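You operate a simulated robot arm through the tools that you are given. There is no shell and no other tool. Be economical: measure what you need, move in short steps, check, and stop when the job is done.

Carry out the task below with a simulated two-armed robot. There is one attempt and no reset: what you move stays moved.

## Task
Hold the light meter steady, switch it on, dock it and take the gasket's reading.
Fine: hood shut for the reading, lamp off at the end. Set down upright: light meter.
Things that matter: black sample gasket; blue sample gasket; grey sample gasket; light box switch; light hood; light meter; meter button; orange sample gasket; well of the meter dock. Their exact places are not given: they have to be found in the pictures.

The check looks at the end state, three seconds after you hand in, the way a careful person would. Anything else that was tipped, shoved, dropped, spilled or broken makes it a failure.

## Robot
Two 6-joint arms with two-finger parallel grippers on one trunk, on a base that drives. Base frame: it is fixed to the floor where the robot stands at the start and does not move with it; the origin is under the middle of the robot, x ahead of it, y to its left, z up. Lengths are in mm, angles in rad, forces in N, time in s.
The left shoulder is at the start at [60, 187, 1047], the right one opposite. With the tool pointing down near the work surface each hand reaches from about 240 to 620 mm from the robot's upright axis, wherever it stands, measured 20 degrees to its own side. Places, roughly: black sample gasket [750, 1000, 750]; blue sample gasket [1000, 1250, 750]; grey sample gasket [1000, 1250, 750]; light box switch [500, 1000, 800]; light hood [800, 1000, 1000]; meter button [500, 200, 800]; orange sample gasket [1000, 1250, 750]; well of the meter dock [800, 1100, 800]. Payload 1.57 kg a hand.
The tool frame of a hand sits at the grasp point between the pads (the TCP): z along the fingers, y along the line on which they close. The tips reach 30 mm beyond it. The gripper opens to 110 mm. The fingers are 24 mm wide and 12 mm thick; the gripper's body (48 by 112 mm) begins 78 mm behind the TCP.
Orientation is that of the tool frame in the base frame, as a unit quaternion [x, y, z, w]. With the fingers straight down and closing along the base's y, the tool's x points along the base's -x, its y along +y and its z along -z.

## Interface
- The arms move only by the tool send_rows. It takes "left_rows", "right_rows" or both (then of equal length, played together; a hand with none holds still); each is a list of rows, each a list of 3 entries, a list of its own where there are three numbers: the shift along the tool's x, y, z in mm, then the turn, a rotation vector about the tool's x, y, z in rad, then the closure in counts, from 0 (fully open) to 255 (shut). In form: [[[tx, ty, tz], [rx, ry, rz], fingers], ...]. A call has 1 to 12 rows; each row shifts and turns the commanded pose from where the row before left it, along the tool's axes as they then stand. A row lasts 0.2 s, in which the tool goes at most 50 mm and 0.15 rad; a call with a longer step from one row to the next is refused whole, and so is a gripper value outside its range. A pose out of reach is approached as far as the arm can. The call stops where the force on the tool passes 90 N (or 10 N more than at its start, if that is more) or the arm is blocked; 0.2 s more then pass. The fingers move at their own pace (about 153 mm/s each) and stop on an object; they squeeze with about 20 N. The grip force told is the motor's: it shows also when the fingers shut on nothing. Time passes only in rows, and 0.2 s behind the last, so rows that do not move let the fingers close. It gives the time, the measured TCP pose, the force on the tool (base axes), the opening and the grip force at its end, in the units of the frame above (readings bear some noise), with the torque about the TCP (base axes, N m) and any sound that the robot's microphone picked up.
- Cameras (640 x 400 px; columns grow to the right, rows downward): "scene" is now at [22.8, 17.8, 1594.4]; the picture's right is [0.36, -0.93, 0.00], its down [-0.72, -0.28, -0.64] and it looks along [0.60, 0.23, -0.77] (base axes); focal length 275 px, centre (320, 200). "left" rides on the left gripper at [70, -16, -141] in its tool frame; the picture's right is [0.23, 0.97, 0.00], its down [-0.86, 0.20, -0.48] and it looks along [-0.47, 0.11, 0.88] (tool axes); focal length 222 px, centre (320, 200). "right" rides on the right gripper at [70, 16, -141] in its tool frame; the picture's right is [-0.23, 0.97, 0.00], its down [-0.86, -0.20, -0.48] and it looks along [-0.47, -0.11, 0.88] (tool axes); focal length 222 px, centre (320, 200).
- get_image(camera): a new picture of that camera. No time passes.
- slide_trunk(by): slides the trunk up (or, below 0, down) by that many mm; the arms and the scene camera ride with it, the base frame stays. It gives what a move gives, with no picture.
- base_move(legs): drives the robot by 1 to 6 legs, each [ahead, left, turn to the left] in mm, mm and rad, along the robot's own axes; the way and the turn of a leg run together, so that a leg with both is an arc; at most 1500 mm and 3.142 rad a leg. The arms and the cameras ride along, it lands a little off, and it stops where it bumps. It gives what a move gives.
- pan_tilt(pan, tilt): turns the head with the scene camera to pan (to the left, within 1.501 rad either way) and tilt (down, from -0.506 to 1.204), counted from straight ahead of the robot. It gives what a move gives.
- probe_pixels(camera, pixels): for up to 12 pixels [column, row] of the newest picture of that camera ("zoom" is the newest enlarged one), the place [x, y, z] in the base frame of the surface seen there, good to about 2 mm, but the place of the scene camera against the robot may be out by one fixed shift of up to 25 mm in any direction. No time passes.
- close_up(camera, box): a new picture of the part [left, top, right, bottom] of that camera's present view, enlarged. No time passes.
- job_done(): hands the job in; it is judged then, once.

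Work in short steps. Measure before you move; look again where a grasp or a placing could have gone wrong, and mend it. You have 80 turns and 58 pictures in all, those below and enlarged ones among them. Open the grippers and draw the arms clear of the work before you hand the job in, unless the task says otherwise; then end with one line.

The tools are called after "Call:" by a JSON object that holds its "fn" and its "kwargs". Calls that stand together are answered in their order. send_rows: Moves the arms, as the interface text tells. Its arguments: {"type":"object","properties":{"left_rows":{"type":"array","items":{"type":"array"}},"right_rows":{"type":"array","items":{"type":"array"}}},"required":[]} The other tools are called the same way: slide_trunk (by) slides the trunk up or down; base_move (legs) drives the base; pan_tilt (pan, tilt) turns the head that bears the scene camera; get_image (camera) takes a picture; probe_pixels (camera, pixels) gives the place of the surface under pixels of a picture; close_up (camera, box) takes an enlarged picture of a part of a camera's view; job_done () hands the job in.

At the start:

```text
clock: 0.0
left_position: [360.4, 367.7, 1062.1]
left_orientation: [0.0, 1.0, 0.0, 0.0]
left_force: [0.7, -0.2, 0.8]
left_wrist_torque: [0.0, 0.0, 0.01]
left_opening: 110.1
left_gripper_force: 0.0
right_position: [397.6, -79.7, 1039.2]
right_orientation: [0.0, 1.0, 0.0, 0.0]
right_force: [0.6, 0.3, -0.9]
right_wrist_torque: [0.01, 0.03, 0.02]
right_opening: 109.9
right_gripper_force: 0.0
trunk travel left (down, up): [-675.0, 315.0]
robot x, y, heading: [2.5, 0.3, -0.002]
head pan, tilt: [0.372, 0.876]
```

scene: 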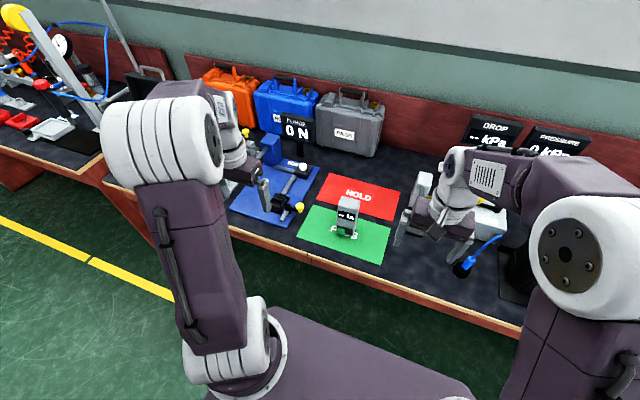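
right: 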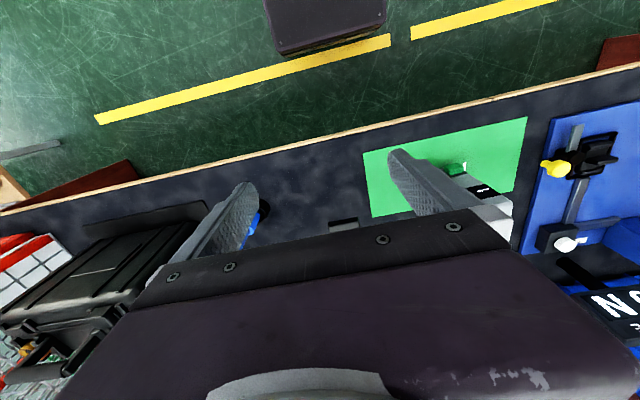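
left: 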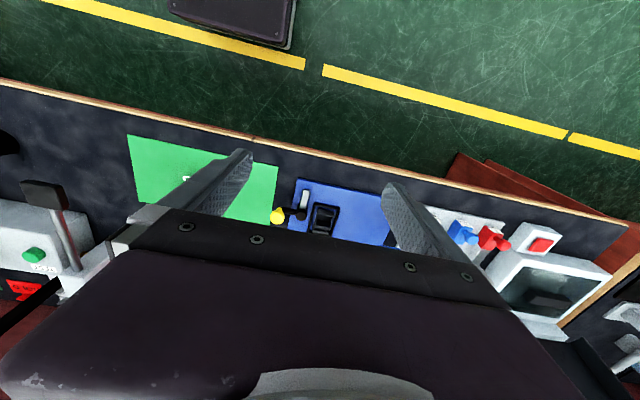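

The scene shows a small grey device on the green mat at (347,215), probably the light meter. I enlarge it and look further left for the light box and dock.

Call:
{"fn": "close_up", "kwargs": {"camera": "scene", "box": [220, 120, 420, 270]}}

Call:
{"fn": "pan_tilt", "kwargs": {"pan": 0.95, "tilt": 0.7}}

Call:
{"fn": "get_image", "kwargs": {"camera": "scene"}}

```text
2.67 times, centred on (320, 195) of scene
```

zoom: 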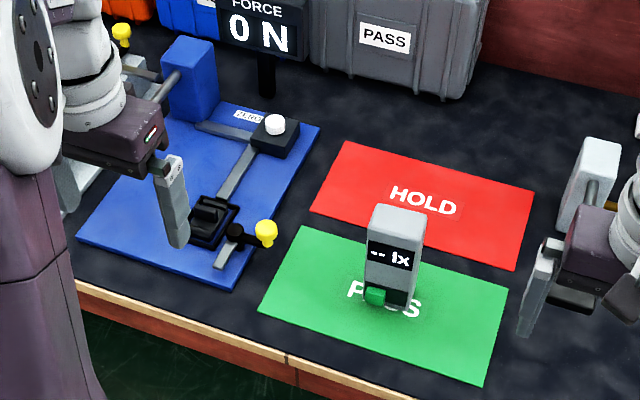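

```text
clock: 1.0
left_position: [361.1, 367.1, 1061.6]
left_orientation: [0.001, 1.0, 0.0, 0.0]
left_force: [0.2, 1.3, 0.5]
left_wrist_torque: [-0.01, -0.01, 0.03]
left_opening: 110.0
left_gripper_force: 0.0
right_position: [397.4, -79.3, 1040.0]
right_orientation: [0.001, 1.0, 0.0, 0.0]
right_force: [0.6, 0.2, -0.3]
right_wrist_torque: [0.01, -0.02, 0.0]
right_opening: 109.8
right_gripper_force: 0.0
trunk travel left (down, up): [-675.0, 315.0]
robot x, y, heading: [0.1, -0.8, -0.002]
head pan, tilt: [0.949, 0.7]
```

```text
53 pictures are left
```

scene: 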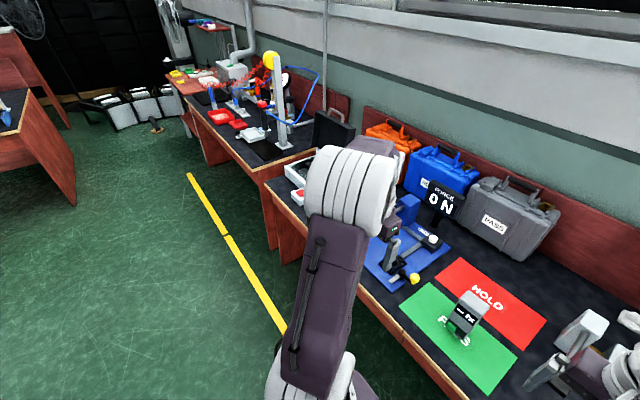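

The meter is "-- lx" with a green button on its front. The dock region is behind the left arm; I enlarge what's visible of the far bench and probe the scene.

Call:
{"fn": "close_up", "kwargs": {"camera": "scene", "box": [160, 40, 360, 220]}}

Call:
{"fn": "probe_pixels", "kwargs": {"camera": "scene", "pixels": [[245, 132], [278, 130], [295, 195], [300, 170], [290, 105], [220, 115], [240, 125], [478, 300], [462, 320], [445, 345], [400, 330], [360, 305]]}}

```text
2.22 times, centred on (260, 130) of scene
```

zoom: 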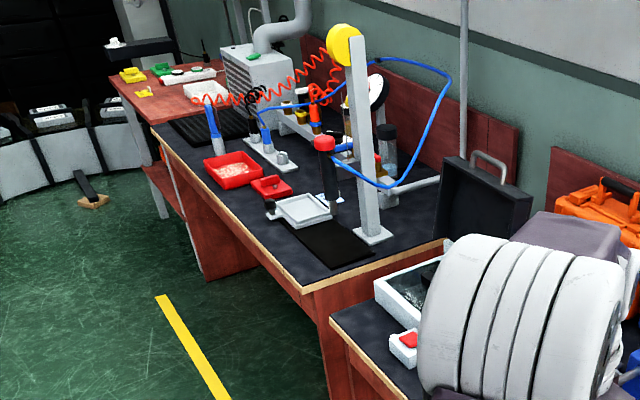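

```text
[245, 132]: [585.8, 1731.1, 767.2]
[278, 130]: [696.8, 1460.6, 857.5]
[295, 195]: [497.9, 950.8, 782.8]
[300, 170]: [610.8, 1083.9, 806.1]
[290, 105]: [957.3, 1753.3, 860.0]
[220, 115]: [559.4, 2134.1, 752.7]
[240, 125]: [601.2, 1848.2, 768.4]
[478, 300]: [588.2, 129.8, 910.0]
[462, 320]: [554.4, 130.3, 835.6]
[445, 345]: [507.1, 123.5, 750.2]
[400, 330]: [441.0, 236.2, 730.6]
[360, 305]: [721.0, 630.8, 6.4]
```

The light box with its red switch is near (498,951,783) behind the left arm. I drive left to view that area and look from there.

Call:
{"fn": "base_move", "kwargs": {"legs": [[-100, 800, 0]]}}

Call:
{"fn": "pan_tilt", "kwargs": {"pan": 0.2, "tilt": 0.75}}

Call:
{"fn": "get_image", "kwargs": {"camera": "scene"}}

```text
clock: 5.3
left_position: [266.3, 1158.3, 1061.5]
left_orientation: [0.004, 1.0, 0.0, 0.0]
left_force: [0.1, 0.2, -0.2]
left_wrist_torque: [0.05, 0.01, -0.01]
left_opening: 110.0
left_gripper_force: 0.1
right_position: [300.3, 712.4, 1040.8]
right_orientation: [0.003, 1.0, 0.0, 0.0]
right_force: [-0.5, 0.3, -0.2]
right_wrist_torque: [0.03, 0.0, 0.02]
right_opening: 110.1
right_gripper_force: 0.0
trunk travel left (down, up): [-675.0, 315.0]
robot x, y, heading: [-99.1, 792.7, -0.006]
head pan, tilt: [0.949, 0.7]
```

```text
clock: 6.4
left_position: [266.5, 1158.6, 1061.6]
left_orientation: [0.003, 1.0, -0.001, 0.0]
left_force: [0.1, 1.0, 1.1]
left_wrist_torque: [-0.02, -0.02, -0.02]
left_opening: 109.8
left_gripper_force: 0.1
right_position: [300.5, 711.8, 1039.6]
right_orientation: [0.004, 1.0, 0.0, 0.0]
right_force: [0.5, 1.0, 0.4]
right_wrist_torque: [-0.01, -0.01, -0.02]
right_opening: 109.9
right_gripper_force: 0.1
trunk travel left (down, up): [-675.0, 315.0]
robot x, y, heading: [-101.4, 790.7, -0.004]
head pan, tilt: [0.201, 0.75]
```

```text
51 pictures are left
```

scene: 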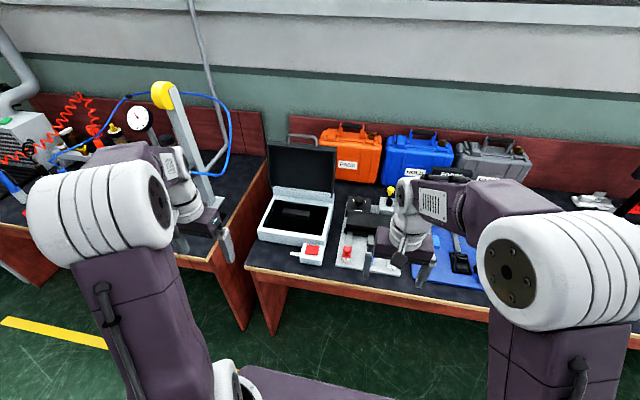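

The light box is a white case with an open hinged lid at (297,210); the red switch is at (311,250). I enlarge it.

Call:
{"fn": "close_up", "kwargs": {"camera": "scene", "box": [240, 120, 440, 290]}}

Call:
{"fn": "probe_pixels", "kwargs": {"camera": "scene", "pixels": [[311, 250], [300, 170], [290, 200], [310, 215], [265, 238], [322, 245], [333, 192], [275, 187], [355, 228], [272, 152], [334, 152], [345, 250]]}}

```text
2.35 times, centred on (340, 205) of scene
```

zoom: 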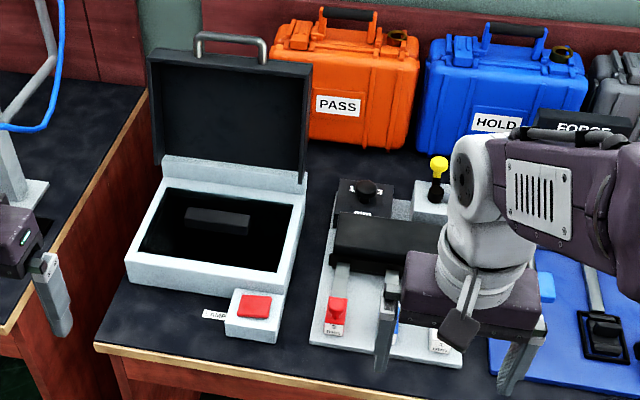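

```text
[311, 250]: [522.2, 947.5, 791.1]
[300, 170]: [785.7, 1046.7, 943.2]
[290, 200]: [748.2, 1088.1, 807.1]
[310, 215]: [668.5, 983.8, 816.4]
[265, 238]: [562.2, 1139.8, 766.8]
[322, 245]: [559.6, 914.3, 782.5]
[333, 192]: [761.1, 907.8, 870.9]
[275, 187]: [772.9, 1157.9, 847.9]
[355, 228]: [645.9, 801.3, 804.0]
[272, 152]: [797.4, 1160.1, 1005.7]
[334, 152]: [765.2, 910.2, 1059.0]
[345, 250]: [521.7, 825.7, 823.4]
```

The box holds a dark recess with something black in it at zoom (217,220). I raise the trunk and shift left for a view from above, including behind the hood.

Call:
{"fn": "slide_trunk", "kwargs": {"by": 310}}

Call:
{"fn": "base_move", "kwargs": {"legs": [[0, 250, 0]]}}

Call:
{"fn": "pan_tilt", "kwargs": {"pan": 0.0, "tilt": 0.85}}

Call:
{"fn": "get_image", "kwargs": {"camera": "scene"}}

Call:
{"fn": "close_up", "kwargs": {"camera": "scene", "box": [220, 60, 420, 230]}}

Call:
{"fn": "get_image", "kwargs": {"camera": "left"}}

```text
clock: 9.5
left_position: [267.2, 1157.7, 1372.1]
left_orientation: [0.004, 1.0, 0.0, 0.0]
left_force: [-0.4, -0.1, 0.2]
left_wrist_torque: [-0.04, 0.03, 0.0]
left_opening: 110.0
left_gripper_force: 0.0
right_position: [301.5, 712.4, 1349.4]
right_orientation: [0.004, 1.0, -0.001, 0.0]
right_force: [0.7, 0.4, 0.6]
right_wrist_torque: [-0.02, -0.01, 0.02]
right_opening: 110.0
right_gripper_force: 0.0
trunk travel left (down, up): [-985.0, 5.0]
robot x, y, heading: [-99.3, 801.2, -0.009]
head pan, tilt: [0.201, 0.75]
```

```text
clock: 11.3
left_position: [267.0, 1405.2, 1372.5]
left_orientation: [0.002, 1.0, 0.002, 0.0]
left_force: [0.3, 0.4, -0.8]
left_wrist_torque: [0.03, 0.01, 0.02]
left_opening: 110.0
left_gripper_force: 0.1
right_position: [302.9, 958.3, 1349.7]
right_orientation: [0.002, 1.0, 0.002, 0.0]
right_force: [1.2, -0.2, 0.2]
right_wrist_torque: [0.07, -0.01, -0.01]
right_opening: 110.0
right_gripper_force: 0.1
trunk travel left (down, up): [-985.0, 5.0]
robot x, y, heading: [-94.8, 1044.5, -0.009]
head pan, tilt: [0.201, 0.75]
```

```text
clock: 12.0
left_position: [268.2, 1408.1, 1372.2]
left_orientation: [0.003, 1.0, 0.001, 0.0]
left_force: [-0.1, 0.2, 0.0]
left_wrist_torque: [0.0, -0.01, 0.01]
left_opening: 110.1
left_gripper_force: 0.3
right_position: [301.8, 961.9, 1348.9]
right_orientation: [0.004, 1.0, 0.001, 0.0]
right_force: [0.3, 0.3, -0.8]
right_wrist_torque: [0.02, 0.03, 0.0]
right_opening: 109.9
right_gripper_force: 0.0
trunk travel left (down, up): [-985.0, 5.0]
robot x, y, heading: [-96.8, 1044.2, -0.007]
head pan, tilt: [0.0, 0.85]
```

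```text
49 pictures are left
```

scene: 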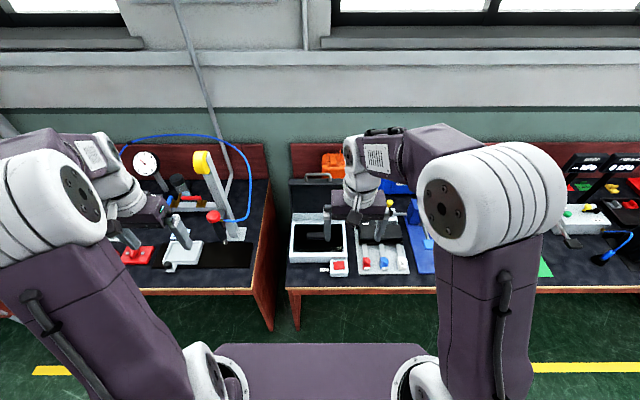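

```text
2.35 times, centred on (320, 145) of scene
```

zoom: 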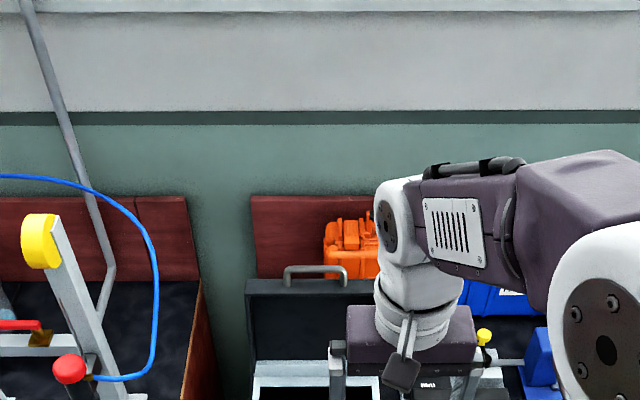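

```text
47 pictures are left
```

left: 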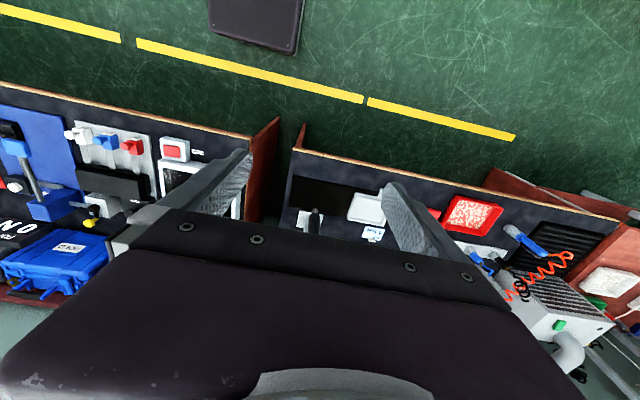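

The right gripper blocks the view of the box. I move the right hand rightwards and look again, zooming on the box.

Call:
{"fn": "send_rows", "kwargs": {"right_rows": [[[0, -50, 0], [0, 0, 0], 0], [[0, -50, 0], [0, 0, 0], 0], [[0, -50, 0], [0, 0, 0], 0], [[0, -50, 0], [0, 0, 0], 0], [[0, -50, 0], [0, 0, 0], 0], [[0, -50, 0], [0, 0, 0], 0]]}}

Call:
{"fn": "close_up", "kwargs": {"camera": "scene", "box": [270, 165, 430, 285]}}

```text
clock: 13.4
left_position: [266.6, 1407.7, 1372.5]
left_orientation: [0.002, 1.0, 0.001, 0.0]
left_force: [0.7, 0.3, -0.2]
left_wrist_torque: [0.04, 0.01, 0.0]
left_opening: 109.8
left_gripper_force: 0.1
right_position: [301.2, 661.3, 1348.2]
right_orientation: [0.001, 1.0, 0.002, 0.0]
right_force: [0.2, -0.3, 0.7]
right_wrist_torque: [0.06, -0.03, -0.01]
right_opening: 109.8
right_gripper_force: 0.0
trunk travel left (down, up): [-985.0, 5.0]
robot x, y, heading: [-93.5, 1041.2, -0.009]
head pan, tilt: [0.0, 0.85]
```

```text
3.33 times, centred on (350, 225) of scene
```

zoom: 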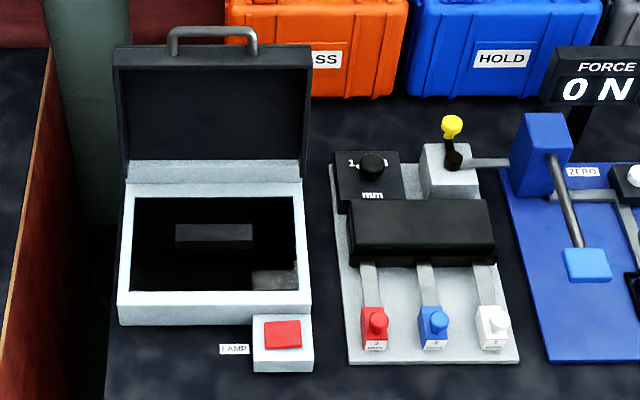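

I enlarge the inside of the box further.

Call:
{"fn": "close_up", "kwargs": {"camera": "scene", "box": [296, 205, 352, 262]}}

Call:
{"fn": "probe_pixels", "kwargs": {"camera": "zoom", "pixels": [[170, 150], [280, 150], [170, 130], [290, 130], [330, 230], [380, 230], [340, 265], [180, 220], [100, 260], [260, 330], [330, 340], [60, 270]]}}

```text
7.02 times, centred on (324, 234) of scene
```

zoom: 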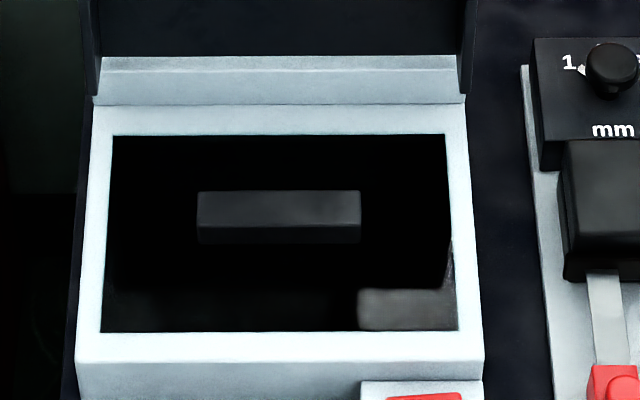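

```text
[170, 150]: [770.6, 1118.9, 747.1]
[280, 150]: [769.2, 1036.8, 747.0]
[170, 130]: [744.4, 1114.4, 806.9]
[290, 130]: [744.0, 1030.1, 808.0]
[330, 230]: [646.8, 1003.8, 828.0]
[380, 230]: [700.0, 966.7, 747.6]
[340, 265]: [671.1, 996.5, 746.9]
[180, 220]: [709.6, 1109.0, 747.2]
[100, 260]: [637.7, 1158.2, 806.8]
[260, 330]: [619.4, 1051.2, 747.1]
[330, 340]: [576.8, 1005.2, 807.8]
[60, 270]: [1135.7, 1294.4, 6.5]
```

I probe the block inside the box and the grey patch at (405,308).

Call:
{"fn": "probe_pixels", "kwargs": {"camera": "zoom", "pixels": [[205, 200], [355, 200], [205, 222], [355, 222], [202, 238], [355, 238], [280, 200], [280, 235], [405, 308], [365, 295], [452, 250], [452, 320]]}}

Call:
{"fn": "close_up", "kwargs": {"camera": "left", "box": [60, 100, 260, 225]}}

```text
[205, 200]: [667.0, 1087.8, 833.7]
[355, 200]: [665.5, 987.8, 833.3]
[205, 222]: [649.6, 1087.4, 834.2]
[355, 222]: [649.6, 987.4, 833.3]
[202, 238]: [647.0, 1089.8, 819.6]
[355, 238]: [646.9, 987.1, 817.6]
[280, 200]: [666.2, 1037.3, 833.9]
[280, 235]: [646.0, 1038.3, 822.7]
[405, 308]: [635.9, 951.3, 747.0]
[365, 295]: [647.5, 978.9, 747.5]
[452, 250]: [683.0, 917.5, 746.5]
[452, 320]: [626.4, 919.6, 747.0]
```

```text
3.20 times, centred on (160, 162) of left
```

zoom: 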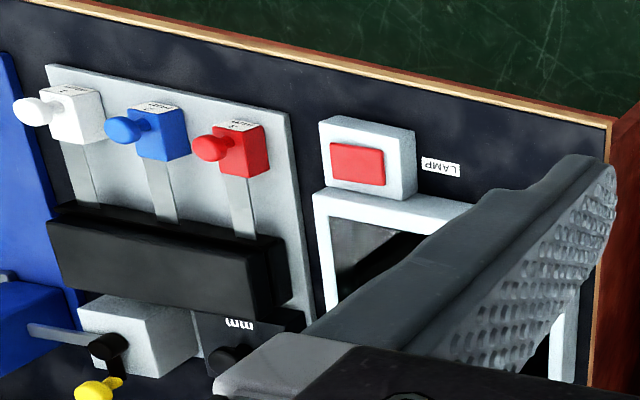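

I drive right 370 mm and extend the left hand so the left camera looks straight into the box.

Call:
{"fn": "base_move", "kwargs": {"legs": [[0, -370, 0]]}}

Call:
{"fn": "send_rows", "kwargs": {"left_rows": [[[-50, 0, 0], [0, 0, 0], 0], [[-50, 0, 0], [0, 0, 0], 0], [[-50, 0, 20], [0, 0, 0], 0], [[-50, 0, 50], [0, 0, 0], 0], [[0, 0, 50], [0, 0, 0], 0]]}}

Call:
{"fn": "get_image", "kwargs": {"camera": "left"}}

```text
clock: 15.8
left_position: [265.0, 1045.8, 1370.8]
left_orientation: [0.0, 1.0, -0.001, -0.001]
left_force: [0.0, 1.1, 0.3]
left_wrist_torque: [-0.01, -0.03, 0.0]
left_opening: 110.1
left_gripper_force: 0.2
right_position: [301.4, 298.9, 1349.1]
right_orientation: [0.001, 1.0, -0.002, 0.0]
right_force: [0.1, -0.2, 0.4]
right_wrist_torque: [-0.02, 0.03, 0.0]
right_opening: 109.9
right_gripper_force: 0.1
trunk travel left (down, up): [-985.0, 5.0]
robot x, y, heading: [-94.7, 674.4, -0.003]
head pan, tilt: [0.0, 0.85]
```

```text
refused: row 3 steps farther than a row can; nothing moved
```

```text
43 pictures are left
```

left: 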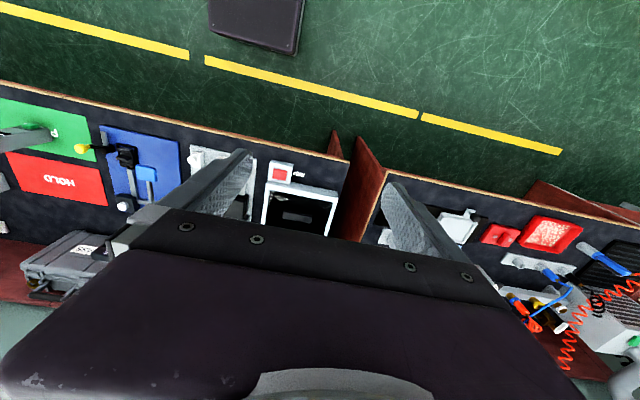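

The step was just too long; I resend with shorter steps.

Call:
{"fn": "send_rows", "kwargs": {"left_rows": [[[-49, 0, 0], [0, 0, 0], 0], [[-49, 0, 0], [0, 0, 0], 0], [[-49, 0, 0], [0, 0, 0], 0], [[-49, 0, 0], [0, 0, 0], 0], [[0, 0, 49], [0, 0, 0], 0], [[0, 0, 49], [0, 0, 0], 0]]}}

Call:
{"fn": "close_up", "kwargs": {"camera": "left", "box": [180, 60, 420, 230]}}

```text
clock: 17.2
left_position: [445.9, 1040.9, 1274.9]
left_orientation: [0.0, 1.0, 0.0, 0.001]
left_force: [-0.4, -0.4, -0.3]
left_wrist_torque: [0.0, 0.0, -0.02]
left_opening: 109.8
left_gripper_force: 0.2
left hand out of reach, approached as far as the arm can: row 4
right_position: [300.3, 296.3, 1350.4]
right_orientation: [0.0, 1.0, 0.0, 0.0]
right_force: [0.4, 1.1, -0.2]
right_wrist_torque: [-0.01, -0.04, 0.01]
right_opening: 109.9
right_gripper_force: 0.0
trunk travel left (down, up): [-985.0, 5.0]
robot x, y, heading: [-95.3, 671.2, 0.004]
head pan, tilt: [0.0, 0.85]
```

```text
2.35 times, centred on (300, 145) of left
```

zoom: 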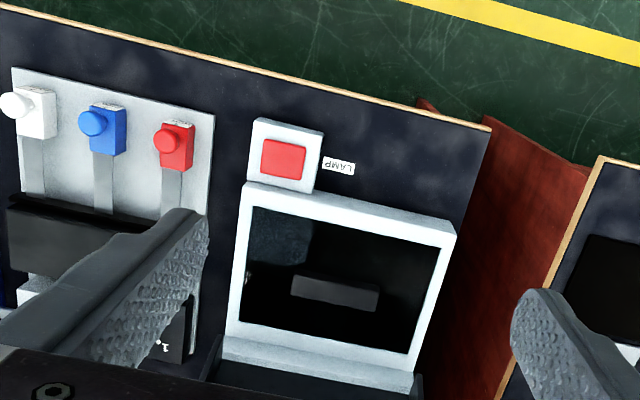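

I enlarge the box interior from this camera and probe it.

Call:
{"fn": "close_up", "kwargs": {"camera": "left", "box": [258, 130, 378, 225]}}

Call:
{"fn": "probe_pixels", "kwargs": {"camera": "left", "pixels": [[307, 182], [338, 188], [310, 190], [335, 195], [290, 165], [300, 205], [345, 205], [273, 180], [306, 126], [340, 130]]}}

```text
4.21 times, centred on (318, 178) of left
```

zoom: 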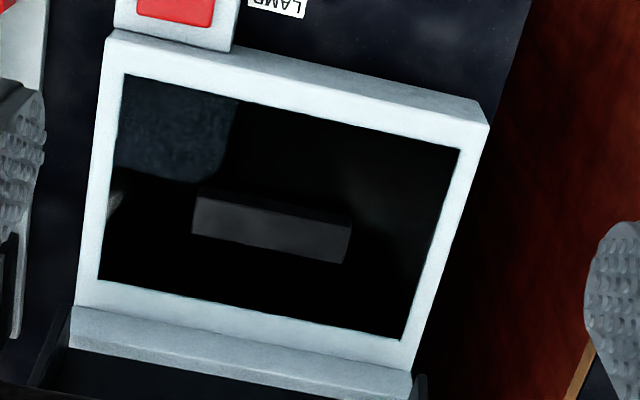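

```text
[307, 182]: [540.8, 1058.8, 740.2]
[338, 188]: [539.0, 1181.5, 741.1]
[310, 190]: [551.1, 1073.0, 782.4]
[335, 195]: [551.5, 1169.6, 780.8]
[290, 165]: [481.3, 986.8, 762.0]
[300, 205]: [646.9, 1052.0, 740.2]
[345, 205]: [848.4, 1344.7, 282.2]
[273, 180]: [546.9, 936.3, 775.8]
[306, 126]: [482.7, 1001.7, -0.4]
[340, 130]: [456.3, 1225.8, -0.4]
```

Those probes used the older picture; I probe the current zoom instead.

Call:
{"fn": "probe_pixels", "kwargs": {"camera": "zoom", "pixels": [[200, 205], [345, 230], [195, 228], [345, 255], [200, 193], [350, 215], [170, 140], [200, 280], [380, 250], [150, 55], [240, 330], [175, 5]]}}

```text
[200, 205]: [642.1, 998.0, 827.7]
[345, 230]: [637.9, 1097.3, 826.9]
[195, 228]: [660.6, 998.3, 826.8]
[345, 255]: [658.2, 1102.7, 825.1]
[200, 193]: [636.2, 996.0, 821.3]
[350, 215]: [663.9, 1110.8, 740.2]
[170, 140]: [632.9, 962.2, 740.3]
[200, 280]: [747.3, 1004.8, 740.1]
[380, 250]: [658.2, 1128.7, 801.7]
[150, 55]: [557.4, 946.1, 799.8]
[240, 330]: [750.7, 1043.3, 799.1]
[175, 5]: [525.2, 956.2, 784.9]
```

The box contains a black bar-like piece at about (650,1050,827), consistent with the black gasket/holder. The other gaskets should be hidden behind the raised lid; I retract the hand, drive left and look behind the lid.

Call:
{"fn": "send_rows", "kwargs": {"left_rows": [[[49, 0, 0], [0, 0, 0], 0], [[49, 0, 0], [0, 0, 0], 0], [[49, 0, 0], [0, 0, 0], 0], [[49, 0, 0], [0, 0, 0], 0]]}}

Call:
{"fn": "base_move", "kwargs": {"legs": [[0, 950, 0]]}}

Call:
{"fn": "pan_tilt", "kwargs": {"pan": -0.4, "tilt": 0.75}}

Call:
{"fn": "get_image", "kwargs": {"camera": "scene"}}

```text
clock: 18.2
left_position: [253.1, 1042.6, 1273.8]
left_orientation: [0.0, 1.0, 0.0, 0.001]
left_force: [0.3, 0.3, 0.3]
left_wrist_torque: [-0.02, -0.03, -0.01]
left_opening: 110.0
left_gripper_force: 0.0
right_position: [300.1, 295.3, 1349.4]
right_orientation: [0.0, 1.0, 0.001, -0.001]
right_force: [-0.6, -0.4, 0.7]
right_wrist_torque: [0.02, 0.01, -0.02]
right_opening: 110.1
right_gripper_force: 0.0
trunk travel left (down, up): [-985.0, 5.0]
robot x, y, heading: [-95.5, 676.1, -0.0]
head pan, tilt: [0.0, 0.85]
```

```text
clock: 23.2
left_position: [255.4, 1997.1, 1273.9]
left_orientation: [0.001, 1.0, 0.0, 0.0]
left_force: [-0.6, -1.0, 0.4]
left_wrist_torque: [0.01, 0.01, 0.01]
left_opening: 109.9
left_gripper_force: 0.1
right_position: [301.5, 1250.3, 1348.1]
right_orientation: [0.001, 1.0, 0.002, 0.0]
right_force: [0.0, 0.1, 0.7]
right_wrist_torque: [0.0, -0.01, -0.01]
right_opening: 110.2
right_gripper_force: 0.0
trunk travel left (down, up): [-985.0, 5.0]
robot x, y, heading: [-96.1, 1632.8, -0.004]
head pan, tilt: [0.0, 0.85]
```

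```text
clock: 24.0
left_position: [256.3, 1999.8, 1274.3]
left_orientation: [0.002, 1.0, -0.001, 0.0]
left_force: [-0.3, -0.2, 0.2]
left_wrist_torque: [0.02, 0.01, -0.04]
left_opening: 110.3
left_gripper_force: 0.1
right_position: [302.1, 1252.2, 1350.6]
right_orientation: [0.0, 1.0, 0.0, 0.0]
right_force: [0.1, 0.5, -0.5]
right_wrist_torque: [0.02, 0.01, -0.03]
right_opening: 110.3
right_gripper_force: 0.1
trunk travel left (down, up): [-985.0, 5.0]
robot x, y, heading: [-99.2, 1629.3, -0.002]
head pan, tilt: [-0.4, 0.75]
```

```text
40 pictures are left
```

scene: 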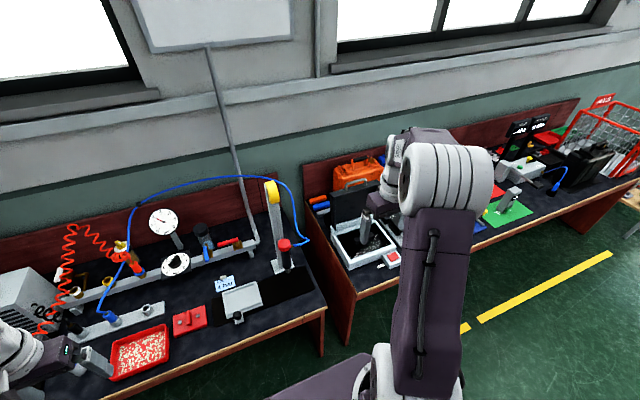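

The orange, blue and grey bars stand behind the lid at (320,205). I enlarge that corner.

Call:
{"fn": "close_up", "kwargs": {"camera": "scene", "box": [295, 180, 415, 275]}}

Call:
{"fn": "probe_pixels", "kwargs": {"camera": "scene", "pixels": [[317, 199], [320, 205], [321, 212], [378, 237], [366, 217], [372, 262]]}}

```text
4.21 times, centred on (355, 228) of scene
```

zoom: 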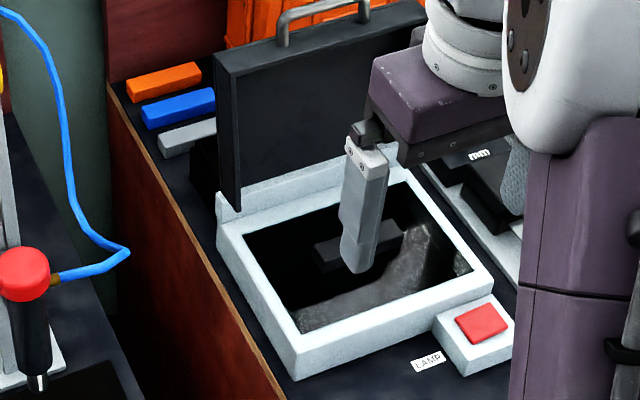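

```text
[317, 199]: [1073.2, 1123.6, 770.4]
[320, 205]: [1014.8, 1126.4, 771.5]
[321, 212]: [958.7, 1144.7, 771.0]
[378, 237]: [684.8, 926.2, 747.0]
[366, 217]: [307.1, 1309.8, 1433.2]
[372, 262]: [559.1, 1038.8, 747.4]
```

The other gaskets lie behind the lid, and the black one is already in the box. There's a black thing at zoom (200,165), maybe the dock; I enlarge it.

Call:
{"fn": "close_up", "kwargs": {"camera": "scene", "box": [315, 195, 365, 235]}}

Call:
{"fn": "probe_pixels", "kwargs": {"camera": "zoom", "pixels": [[200, 100], [225, 160], [240, 200], [260, 170], [265, 220], [255, 250], [240, 130], [280, 130], [230, 230], [200, 180]]}}

```text
10.00 times, centred on (340, 215) of scene
```

zoom: 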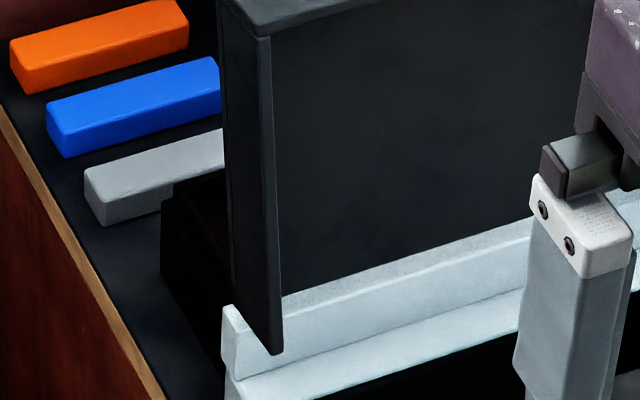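

```text
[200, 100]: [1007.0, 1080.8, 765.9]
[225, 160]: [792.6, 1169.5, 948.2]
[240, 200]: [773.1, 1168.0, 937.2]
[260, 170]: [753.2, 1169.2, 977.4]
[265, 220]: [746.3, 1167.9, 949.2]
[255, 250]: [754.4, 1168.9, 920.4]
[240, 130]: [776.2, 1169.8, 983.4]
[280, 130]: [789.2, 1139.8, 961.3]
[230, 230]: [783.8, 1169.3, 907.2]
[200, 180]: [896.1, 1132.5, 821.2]
```

The dock seems to sit behind the raised hood, so closing the hood (needed anyway) will reveal it. I go to y≈860 and drive forward in a check of how near the bench I can get, then view the hood's handle.

Call:
{"fn": "base_move", "kwargs": {"legs": [[0, -770, 0], [150, 0, 0]]}}

Call:
{"fn": "pan_tilt", "kwargs": {"pan": 0.3, "tilt": 0.9}}

Call:
{"fn": "get_image", "kwargs": {"camera": "scene"}}

```text
clock: 29.2
left_position: [399.2, 1219.1, 1274.2]
left_orientation: [0.01, 1.0, 0.0, 0.001]
left_force: [0.3, 0.5, 0.6]
left_wrist_torque: [0.01, -0.04, -0.01]
left_opening: 110.1
left_gripper_force: 0.1
right_position: [431.0, 470.0, 1349.9]
right_orientation: [0.01, 1.0, 0.0, 0.002]
right_force: [0.0, 0.8, -0.3]
right_wrist_torque: [0.05, -0.01, 0.0]
right_opening: 110.1
right_gripper_force: 0.0
trunk travel left (down, up): [-985.0, 5.0]
robot x, y, heading: [44.3, 859.2, -0.019]
head pan, tilt: [-0.4, 0.75]
```

```text
clock: 30.2
left_position: [402.5, 1218.8, 1274.7]
left_orientation: [0.011, 1.0, 0.0, 0.001]
left_force: [0.1, 0.4, 0.0]
left_wrist_torque: [0.0, 0.0, 0.0]
left_opening: 110.0
left_gripper_force: 0.1
right_position: [434.8, 470.8, 1348.7]
right_orientation: [0.01, 1.0, 0.0, 0.0]
right_force: [0.0, -0.7, -0.5]
right_wrist_torque: [-0.01, -0.01, 0.01]
right_opening: 110.1
right_gripper_force: 0.0
trunk travel left (down, up): [-985.0, 5.0]
robot x, y, heading: [42.8, 856.7, -0.022]
head pan, tilt: [0.3, 0.901]
```

```text
37 pictures are left
```

scene: 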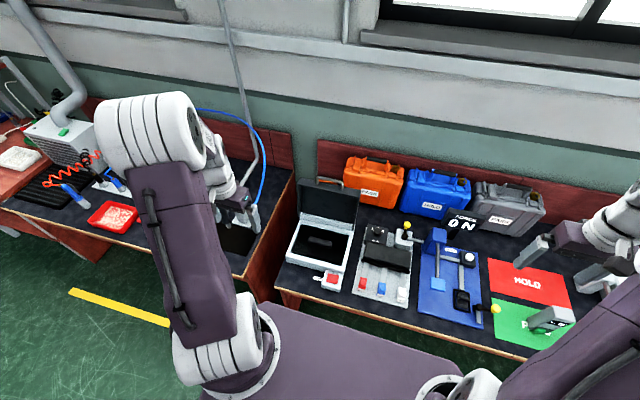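

Clear view of the box. I enlarge the hood and probe the base's front edge and handle.

Call:
{"fn": "probe_pixels", "kwargs": {"camera": "scene", "pixels": [[262, 308], [350, 335], [440, 360], [280, 288], [400, 325]]}}

Call:
{"fn": "close_up", "kwargs": {"camera": "scene", "box": [285, 170, 365, 220]}}

Call:
{"fn": "probe_pixels", "kwargs": {"camera": "zoom", "pixels": [[145, 60], [250, 65], [350, 82], [460, 103], [255, 92], [250, 80], [345, 110], [120, 90], [590, 170], [570, 200], [120, 280], [300, 200]]}}

```text
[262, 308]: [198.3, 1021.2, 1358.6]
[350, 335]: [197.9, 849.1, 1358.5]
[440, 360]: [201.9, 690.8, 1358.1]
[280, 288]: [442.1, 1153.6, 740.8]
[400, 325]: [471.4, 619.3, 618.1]
```

```text
8.00 times, centred on (325, 195) of scene
```

zoom: 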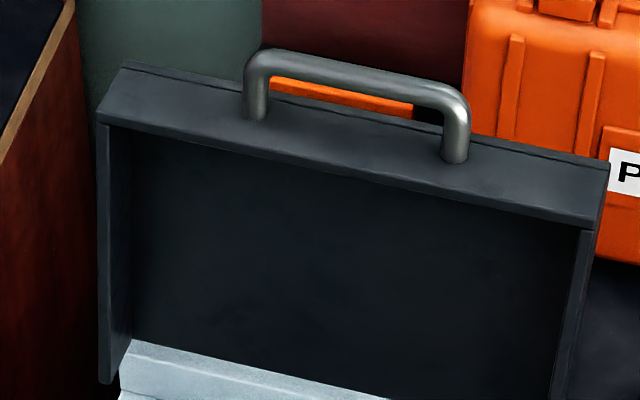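

```text
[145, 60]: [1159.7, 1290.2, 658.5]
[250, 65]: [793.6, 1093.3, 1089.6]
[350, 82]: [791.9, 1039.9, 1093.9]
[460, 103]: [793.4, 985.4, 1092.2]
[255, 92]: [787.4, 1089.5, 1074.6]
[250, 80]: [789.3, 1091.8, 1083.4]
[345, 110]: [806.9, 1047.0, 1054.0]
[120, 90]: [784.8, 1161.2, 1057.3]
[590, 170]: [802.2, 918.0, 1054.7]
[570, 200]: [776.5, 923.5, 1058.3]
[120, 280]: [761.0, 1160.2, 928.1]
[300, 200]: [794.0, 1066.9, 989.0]
```

Handle bar (corrected) ≈ x 786, y 995–1103, z ~1081. I drive forward 180 mm for reach.

Call:
{"fn": "base_move", "kwargs": {"legs": [[90, 0, 0.02], [90, 0, 0]]}}

```text
clock: 32.0
left_position: [557.3, 1224.3, 1277.5]
left_orientation: [-0.001, 1.0, 0.0, 0.006]
left_force: [-1.9, 0.9, -0.3]
left_wrist_torque: [0.03, -0.11, 0.02]
left_opening: 110.0
left_gripper_force: 0.1
right_position: [603.5, 478.3, 1354.8]
right_orientation: [0.001, 1.0, 0.0, 0.007]
right_force: [-1.8, -0.5, 0.2]
right_wrist_torque: [-0.02, -0.16, 0.0]
right_opening: 110.2
right_gripper_force: 0.1
trunk travel left (down, up): [-985.0, 5.0]
robot x, y, heading: [223.2, 857.1, -0.001]
head pan, tilt: [0.3, 0.901]
```

Robot is at x=223. I rotate the left hand 90° about its axis and pre-close to ~40 mm to cage the handle.

Call:
{"fn": "send_rows", "kwargs": {"left_rows": [[[0, 0, 0], [0, 0, 0.1428], 160], [[0, 0, 0], [0, 0, 0.1428], 160], [[0, 0, 0], [0, 0, 0.1428], 160], [[0, 0, 0], [0, 0, 0.1428], 160], [[0, 0, 0], [0, 0, 0.1428], 160], [[0, 0, 0], [0, 0, 0.1428], 160], [[0, 0, 0], [0, 0, 0.1428], 160], [[0, 0, 0], [0, 0, 0.1428], 160], [[0, 0, 0], [0, 0, 0.1428], 160], [[0, 0, 0], [0, 0, 0.1428], 160], [[0, 0, 0], [0, 0, 0.1428], 160]]}}

```text
clock: 34.5
left_position: [573.3, 1225.1, 1274.3]
left_orientation: [0.708, 0.706, 0.0, 0.0]
left_force: [-0.2, 0.2, 0.4]
left_wrist_torque: [-0.02, 0.01, -0.01]
left_opening: 41.0
left_gripper_force: 0.1
right_position: [619.9, 477.7, 1349.4]
right_orientation: [0.001, 1.0, 0.0, 0.0]
right_force: [-0.5, -0.1, -0.3]
right_wrist_torque: [0.01, 0.0, 0.03]
right_opening: 110.0
right_gripper_force: 0.2
trunk travel left (down, up): [-985.0, 5.0]
robot x, y, heading: [223.6, 857.5, -0.005]
head pan, tilt: [0.3, 0.901]
```

I move above the handle to about (786,1049,1184).

Call:
{"fn": "send_rows", "kwargs": {"left_rows": [[[-29.3, 35.5, 15], [0, 0, 0], 160], [[-29.3, 35.5, 15], [0, 0, 0], 160], [[-29.3, 35.5, 15], [0, 0, 0], 160], [[-29.3, 35.5, 15], [0, 0, 0], 160], [[-29.3, 35.5, 15], [0, 0, 0], 160], [[-29.3, 35.5, 15], [0, 0, 0], 160], [[0, 0, 0], [0, 0, 0], 160]]}}

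Call:
{"fn": "get_image", "kwargs": {"camera": "left"}}

```text
clock: 36.0
left_position: [784.9, 1049.1, 1180.5]
left_orientation: [0.707, 0.707, 0.0, -0.001]
left_force: [-0.5, 0.1, 0.0]
left_wrist_torque: [-0.01, -0.01, 0.03]
left_opening: 40.8
left_gripper_force: 0.1
right_position: [619.8, 477.2, 1349.8]
right_orientation: [0.002, 1.0, -0.001, 0.001]
right_force: [0.2, -0.1, -0.2]
right_wrist_torque: [-0.01, -0.01, 0.02]
right_opening: 110.0
right_gripper_force: 0.1
trunk travel left (down, up): [-985.0, 5.0]
robot x, y, heading: [225.5, 859.6, 0.0]
head pan, tilt: [0.3, 0.901]
```

```text
35 pictures are left
```

left: 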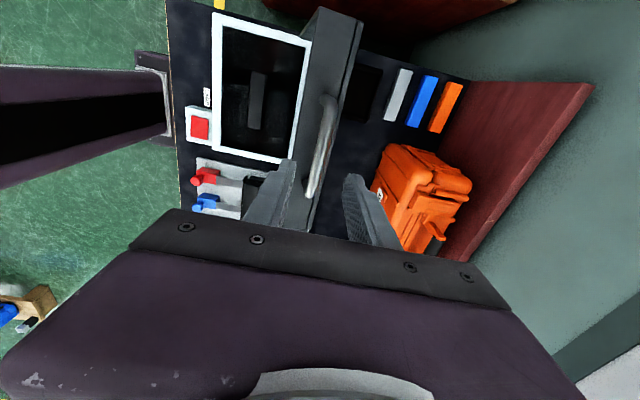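

Excellent view: the handle lies between the fingers, and a black object at (365,90) behind the lid is the dock. I enlarge it and probe.

Call:
{"fn": "close_up", "kwargs": {"camera": "left", "box": [330, 50, 410, 130]}}

Call:
{"fn": "probe_pixels", "kwargs": {"camera": "left", "pixels": [[332, 100], [312, 190], [330, 130], [340, 60], [357, 80], [375, 80], [365, 100], [365, 70], [400, 85], [425, 90], [450, 95], [252, 100]]}}

```text
5.00 times, centred on (370, 90) of left
```

zoom: 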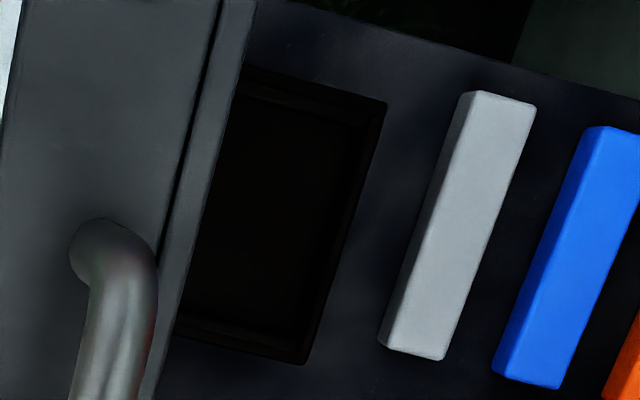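

```text
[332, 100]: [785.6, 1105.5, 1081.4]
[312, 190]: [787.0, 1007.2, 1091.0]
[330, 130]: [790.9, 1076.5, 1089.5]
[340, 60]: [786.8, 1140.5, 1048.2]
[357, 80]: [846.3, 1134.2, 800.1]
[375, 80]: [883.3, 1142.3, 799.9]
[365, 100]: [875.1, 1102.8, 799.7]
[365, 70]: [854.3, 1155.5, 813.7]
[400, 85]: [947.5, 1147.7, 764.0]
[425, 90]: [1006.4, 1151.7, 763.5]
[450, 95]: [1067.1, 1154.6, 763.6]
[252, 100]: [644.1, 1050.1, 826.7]
```

The dock well is at roughly x 830–890, y 1090–1155, floor z 800. Handle bar is centred ~(787, ·,1084); I narrow the cage to ~30 mm and lower it over the bar.

Call:
{"fn": "send_rows", "kwargs": {"left_rows": [[[0, 2, 23], [0, 0, 0], 185], [[0, 0, 23], [0, 0, 0], 185], [[0, 0, 23], [0, 0, 0], 185], [[0, 0, 23], [0, 0, 0], 185], [[0, 0, 0], [0, 0, 0], 185]]}}

Call:
{"fn": "get_image", "kwargs": {"camera": "left"}}

```text
clock: 37.2
left_position: [788.3, 1050.4, 1089.3]
left_orientation: [0.707, 0.707, 0.0, 0.0]
left_force: [-0.3, 0.0, -0.3]
left_wrist_torque: [0.01, 0.01, 0.02]
left_opening: 30.3
left_gripper_force: 0.1
right_position: [620.0, 477.1, 1350.0]
right_orientation: [0.0, 1.0, 0.0, -0.001]
right_force: [-0.1, 0.1, 0.8]
right_wrist_torque: [-0.02, -0.01, 0.0]
right_opening: 110.1
right_gripper_force: 0.1
trunk travel left (down, up): [-985.0, 5.0]
robot x, y, heading: [225.7, 856.3, -0.0]
head pan, tilt: [0.3, 0.901]
```

```text
33 pictures are left
```

left: 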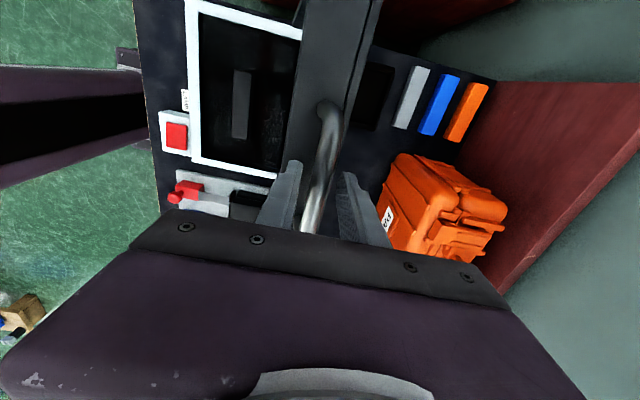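

The bar is inside the cage. I pull the hood forward along its arc, first half at slow speed.

Call:
{"fn": "send_rows", "kwargs": {"left_rows": [[[0, -21.9, 0.5], [0, 0, 0], 185], [[0, -21.9, 1.2], [0, 0, 0], 185], [[0, -21.4, 3.8], [0, 0, 0], 185], [[0, -21.4, 5.5], [0, 0, 0], 185], [[0, -20.3, 7.5], [0, 0, 0], 185], [[0, -20.2, 9.1], [0, 0, 0], 185], [[0, -19, 11], [0, 0, 0], 185], [[0, -18, 12.4], [0, 0, 0], 185]]}}

Call:
{"fn": "get_image", "kwargs": {"camera": "left"}}

```text
clock: 39.0
left_position: [616.9, 1049.3, 1041.5]
left_orientation: [0.707, 0.707, -0.001, 0.001]
left_force: [-14.7, 8.9, 22.9]
left_wrist_torque: [0.2, -0.11, 0.1]
left_opening: 24.0
left_gripper_force: 0.0
right_position: [614.6, 478.2, 1351.9]
right_orientation: [0.0, 1.0, -0.001, 0.003]
right_force: [-0.5, -0.1, 0.3]
right_wrist_torque: [0.01, 0.02, -0.02]
right_opening: 109.8
right_gripper_force: 0.1
trunk travel left (down, up): [-985.0, 5.0]
robot x, y, heading: [225.5, 859.9, -0.002]
head pan, tilt: [0.3, 0.901]
```

```text
32 pictures are left
```

left: 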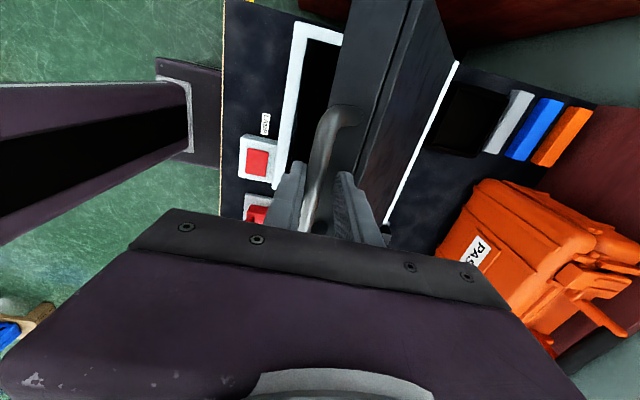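

The hood follows; the back fingertip seems to press on the lid edge, so I raise 12 mm, narrow slightly and continue down the arc.

Call:
{"fn": "send_rows", "kwargs": {"left_rows": [[[0, 0, -12], [0, 0, 0], 200], [[0, -16.8, 14.2], [0, 0, 0], 200], [[0, -15.7, 15.3], [0, 0, 0], 200], [[0, -14.1, 16.8], [0, 0, 0], 200], [[0, -12.7, 17.8], [0, 0, 0], 200], [[0, -11, 19], [0, 0, 0], 200], [[0, -9.4, 19.8], [0, 0, 0], 200]]}}

Call:
{"fn": "get_image", "kwargs": {"camera": "left"}}

```text
clock: 40.6
left_position: [541.0, 1048.1, 948.4]
left_orientation: [0.707, 0.707, -0.002, -0.002]
left_force: [-9.7, 1.6, 1.3]
left_wrist_torque: [0.16, 0.22, -0.14]
left_opening: 24.1
left_gripper_force: 6.1
right_position: [618.1, 477.5, 1350.1]
right_orientation: [0.0, 1.0, 0.0, 0.001]
right_force: [0.5, 0.1, 0.0]
right_wrist_torque: [-0.02, 0.0, 0.02]
right_opening: 110.1
right_gripper_force: 0.0
trunk travel left (down, up): [-985.0, 5.0]
robot x, y, heading: [222.2, 857.8, -0.004]
head pan, tilt: [0.3, 0.901]
```

```text
31 pictures are left
```

left: 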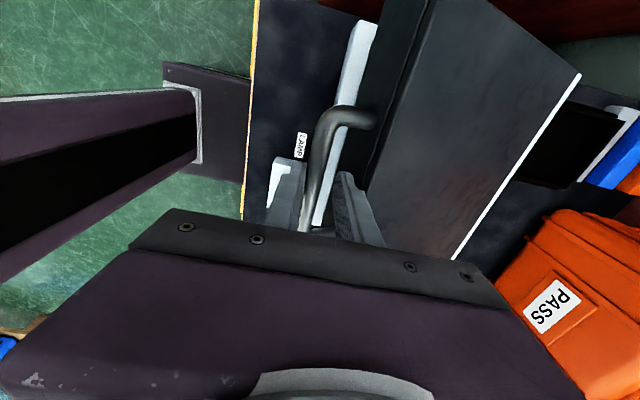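

The bar is nearly filling the gap; I open to 30 mm and follow the rest of the arc down.

Call:
{"fn": "send_rows", "kwargs": {"left_rows": [[[0, 0, 0], [0, 0, 0], 187], [[0, -7.2, 20.6], [0, 0, 0], 187], [[0, -6, 21.1], [0, 0, 0], 187], [[0, -4, 21.5], [0, 0, 0], 187], [[0, -2, 21.8], [0, 0, 0], 187], [[0, 0, 10], [0, 0, 0], 187], [[0, 0, 0], [0, 0, 0], 187]]}}

Call:
{"fn": "get_image", "kwargs": {"camera": "left"}}

Call:
{"fn": "get_image", "kwargs": {"camera": "scene"}}

```text
clock: 42.2
left_position: [523.7, 1048.2, 856.6]
left_orientation: [0.707, 0.707, -0.001, 0.0]
left_force: [0.1, -0.2, 0.7]
left_wrist_torque: [0.0, 0.03, -0.01]
left_opening: 29.5
left_gripper_force: 0.0
right_position: [619.1, 477.3, 1349.3]
right_orientation: [0.001, 1.0, 0.0, -0.001]
right_force: [-0.2, 0.7, 0.3]
right_wrist_torque: [-0.03, 0.04, -0.01]
right_opening: 109.7
right_gripper_force: 0.1
trunk travel left (down, up): [-985.0, 5.0]
robot x, y, heading: [221.7, 854.6, 0.002]
head pan, tilt: [0.3, 0.901]
```

```text
30 pictures are left
```

left: 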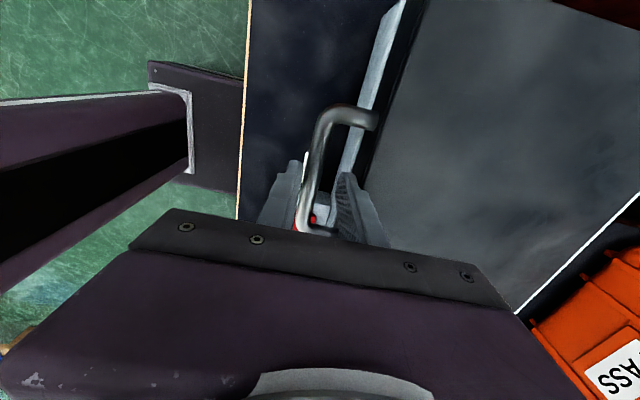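

```text
29 pictures are left
```

scene: 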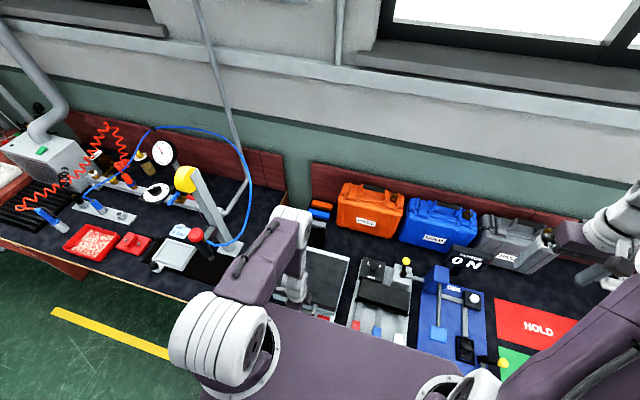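

The hood is down and forces are nil. I raise the left hand clear and look at the hood and dock.

Call:
{"fn": "send_rows", "kwargs": {"left_rows": [[[0, 0, -30], [0, 0, 0], 187], [[0, 0, -45], [0, 0, 0], 187], [[0, 0, -45], [0, 0, 0], 187], [[0, 0, -45], [0, 0, 0], 187], [[0, 0, -45], [0, 0, 0], 187], [[40, 0, -25], [0, 0, 0], 187], [[40, 0, -25], [0, 0, 0], 187], [[45, 0, 0], [0, 0, 0], 187], [[45, 0, 0], [0, 0, 0], 187]]}}

Call:
{"fn": "get_image", "kwargs": {"camera": "left"}}

Call:
{"fn": "close_up", "kwargs": {"camera": "scene", "box": [270, 190, 390, 330]}}

```text
clock: 44.2
left_position: [524.9, 1221.3, 1113.3]
left_orientation: [0.707, 0.707, -0.001, 0.0]
left_force: [-0.3, -0.6, -0.3]
left_wrist_torque: [-0.05, -0.01, 0.02]
left_opening: 29.4
left_gripper_force: 0.1
right_position: [620.6, 479.1, 1350.7]
right_orientation: [0.0, 1.0, 0.0, 0.0]
right_force: [0.6, -0.4, 0.3]
right_wrist_torque: [-0.05, 0.01, -0.01]
right_opening: 110.3
right_gripper_force: 0.0
trunk travel left (down, up): [-985.0, 5.0]
robot x, y, heading: [220.5, 859.0, -0.0]
head pan, tilt: [0.3, 0.901]
```

```text
28 pictures are left
```

left: 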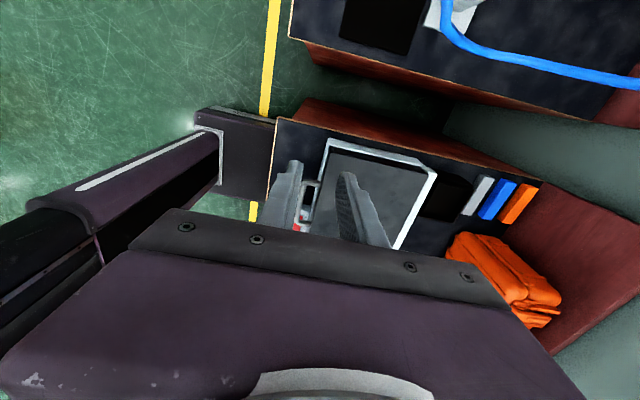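

```text
2.86 times, centred on (330, 260) of scene
```

zoom: 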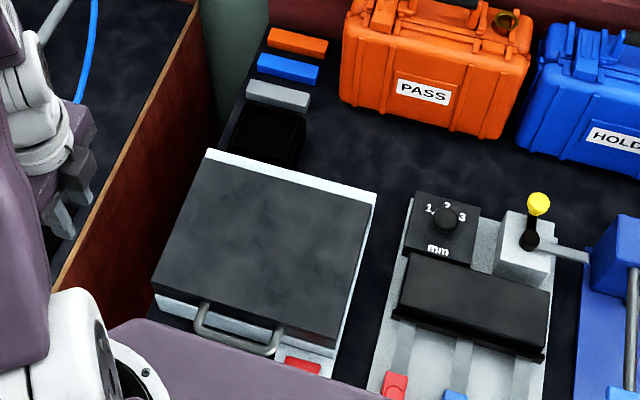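

The hood is shut, dock visible behind it. I enlarge the dock in the left camera and probe its well.

Call:
{"fn": "close_up", "kwargs": {"camera": "left", "box": [410, 160, 490, 230]}}

Call:
{"fn": "close_up", "kwargs": {"camera": "scene", "box": [300, 215, 350, 255]}}

```text
5.71 times, centred on (450, 195) of left
```

zoom: 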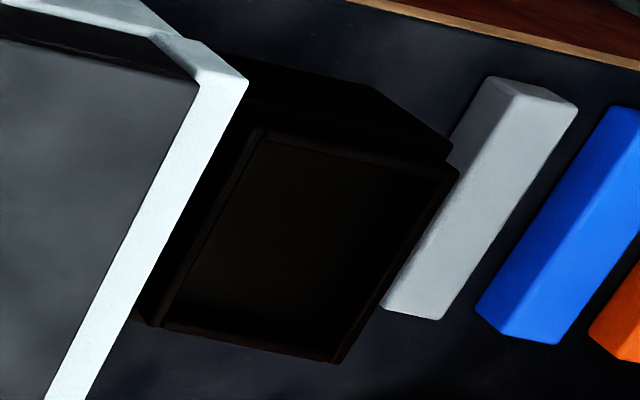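

```text
10.00 times, centred on (325, 235) of scene
```

zoom: 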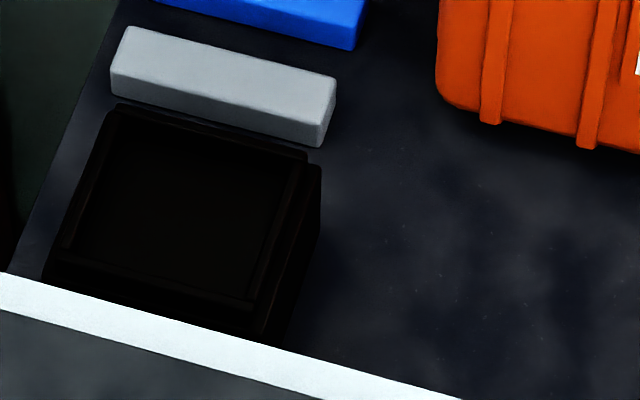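

I probe the well's rim and floor in this zoom.

Call:
{"fn": "probe_pixels", "kwargs": {"camera": "zoom", "pixels": [[118, 110], [302, 160], [70, 245], [255, 303], [180, 200], [90, 200], [282, 235], [210, 140], [160, 277], [130, 130], [120, 50], [310, 200]]}}

```text
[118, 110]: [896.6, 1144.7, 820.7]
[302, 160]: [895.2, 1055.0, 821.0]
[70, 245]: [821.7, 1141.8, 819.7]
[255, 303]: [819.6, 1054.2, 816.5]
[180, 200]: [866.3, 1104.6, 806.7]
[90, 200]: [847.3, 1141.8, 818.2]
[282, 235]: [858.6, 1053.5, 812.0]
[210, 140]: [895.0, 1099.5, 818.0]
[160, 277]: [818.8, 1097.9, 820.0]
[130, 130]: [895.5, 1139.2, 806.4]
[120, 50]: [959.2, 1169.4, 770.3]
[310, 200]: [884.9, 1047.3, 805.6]
```

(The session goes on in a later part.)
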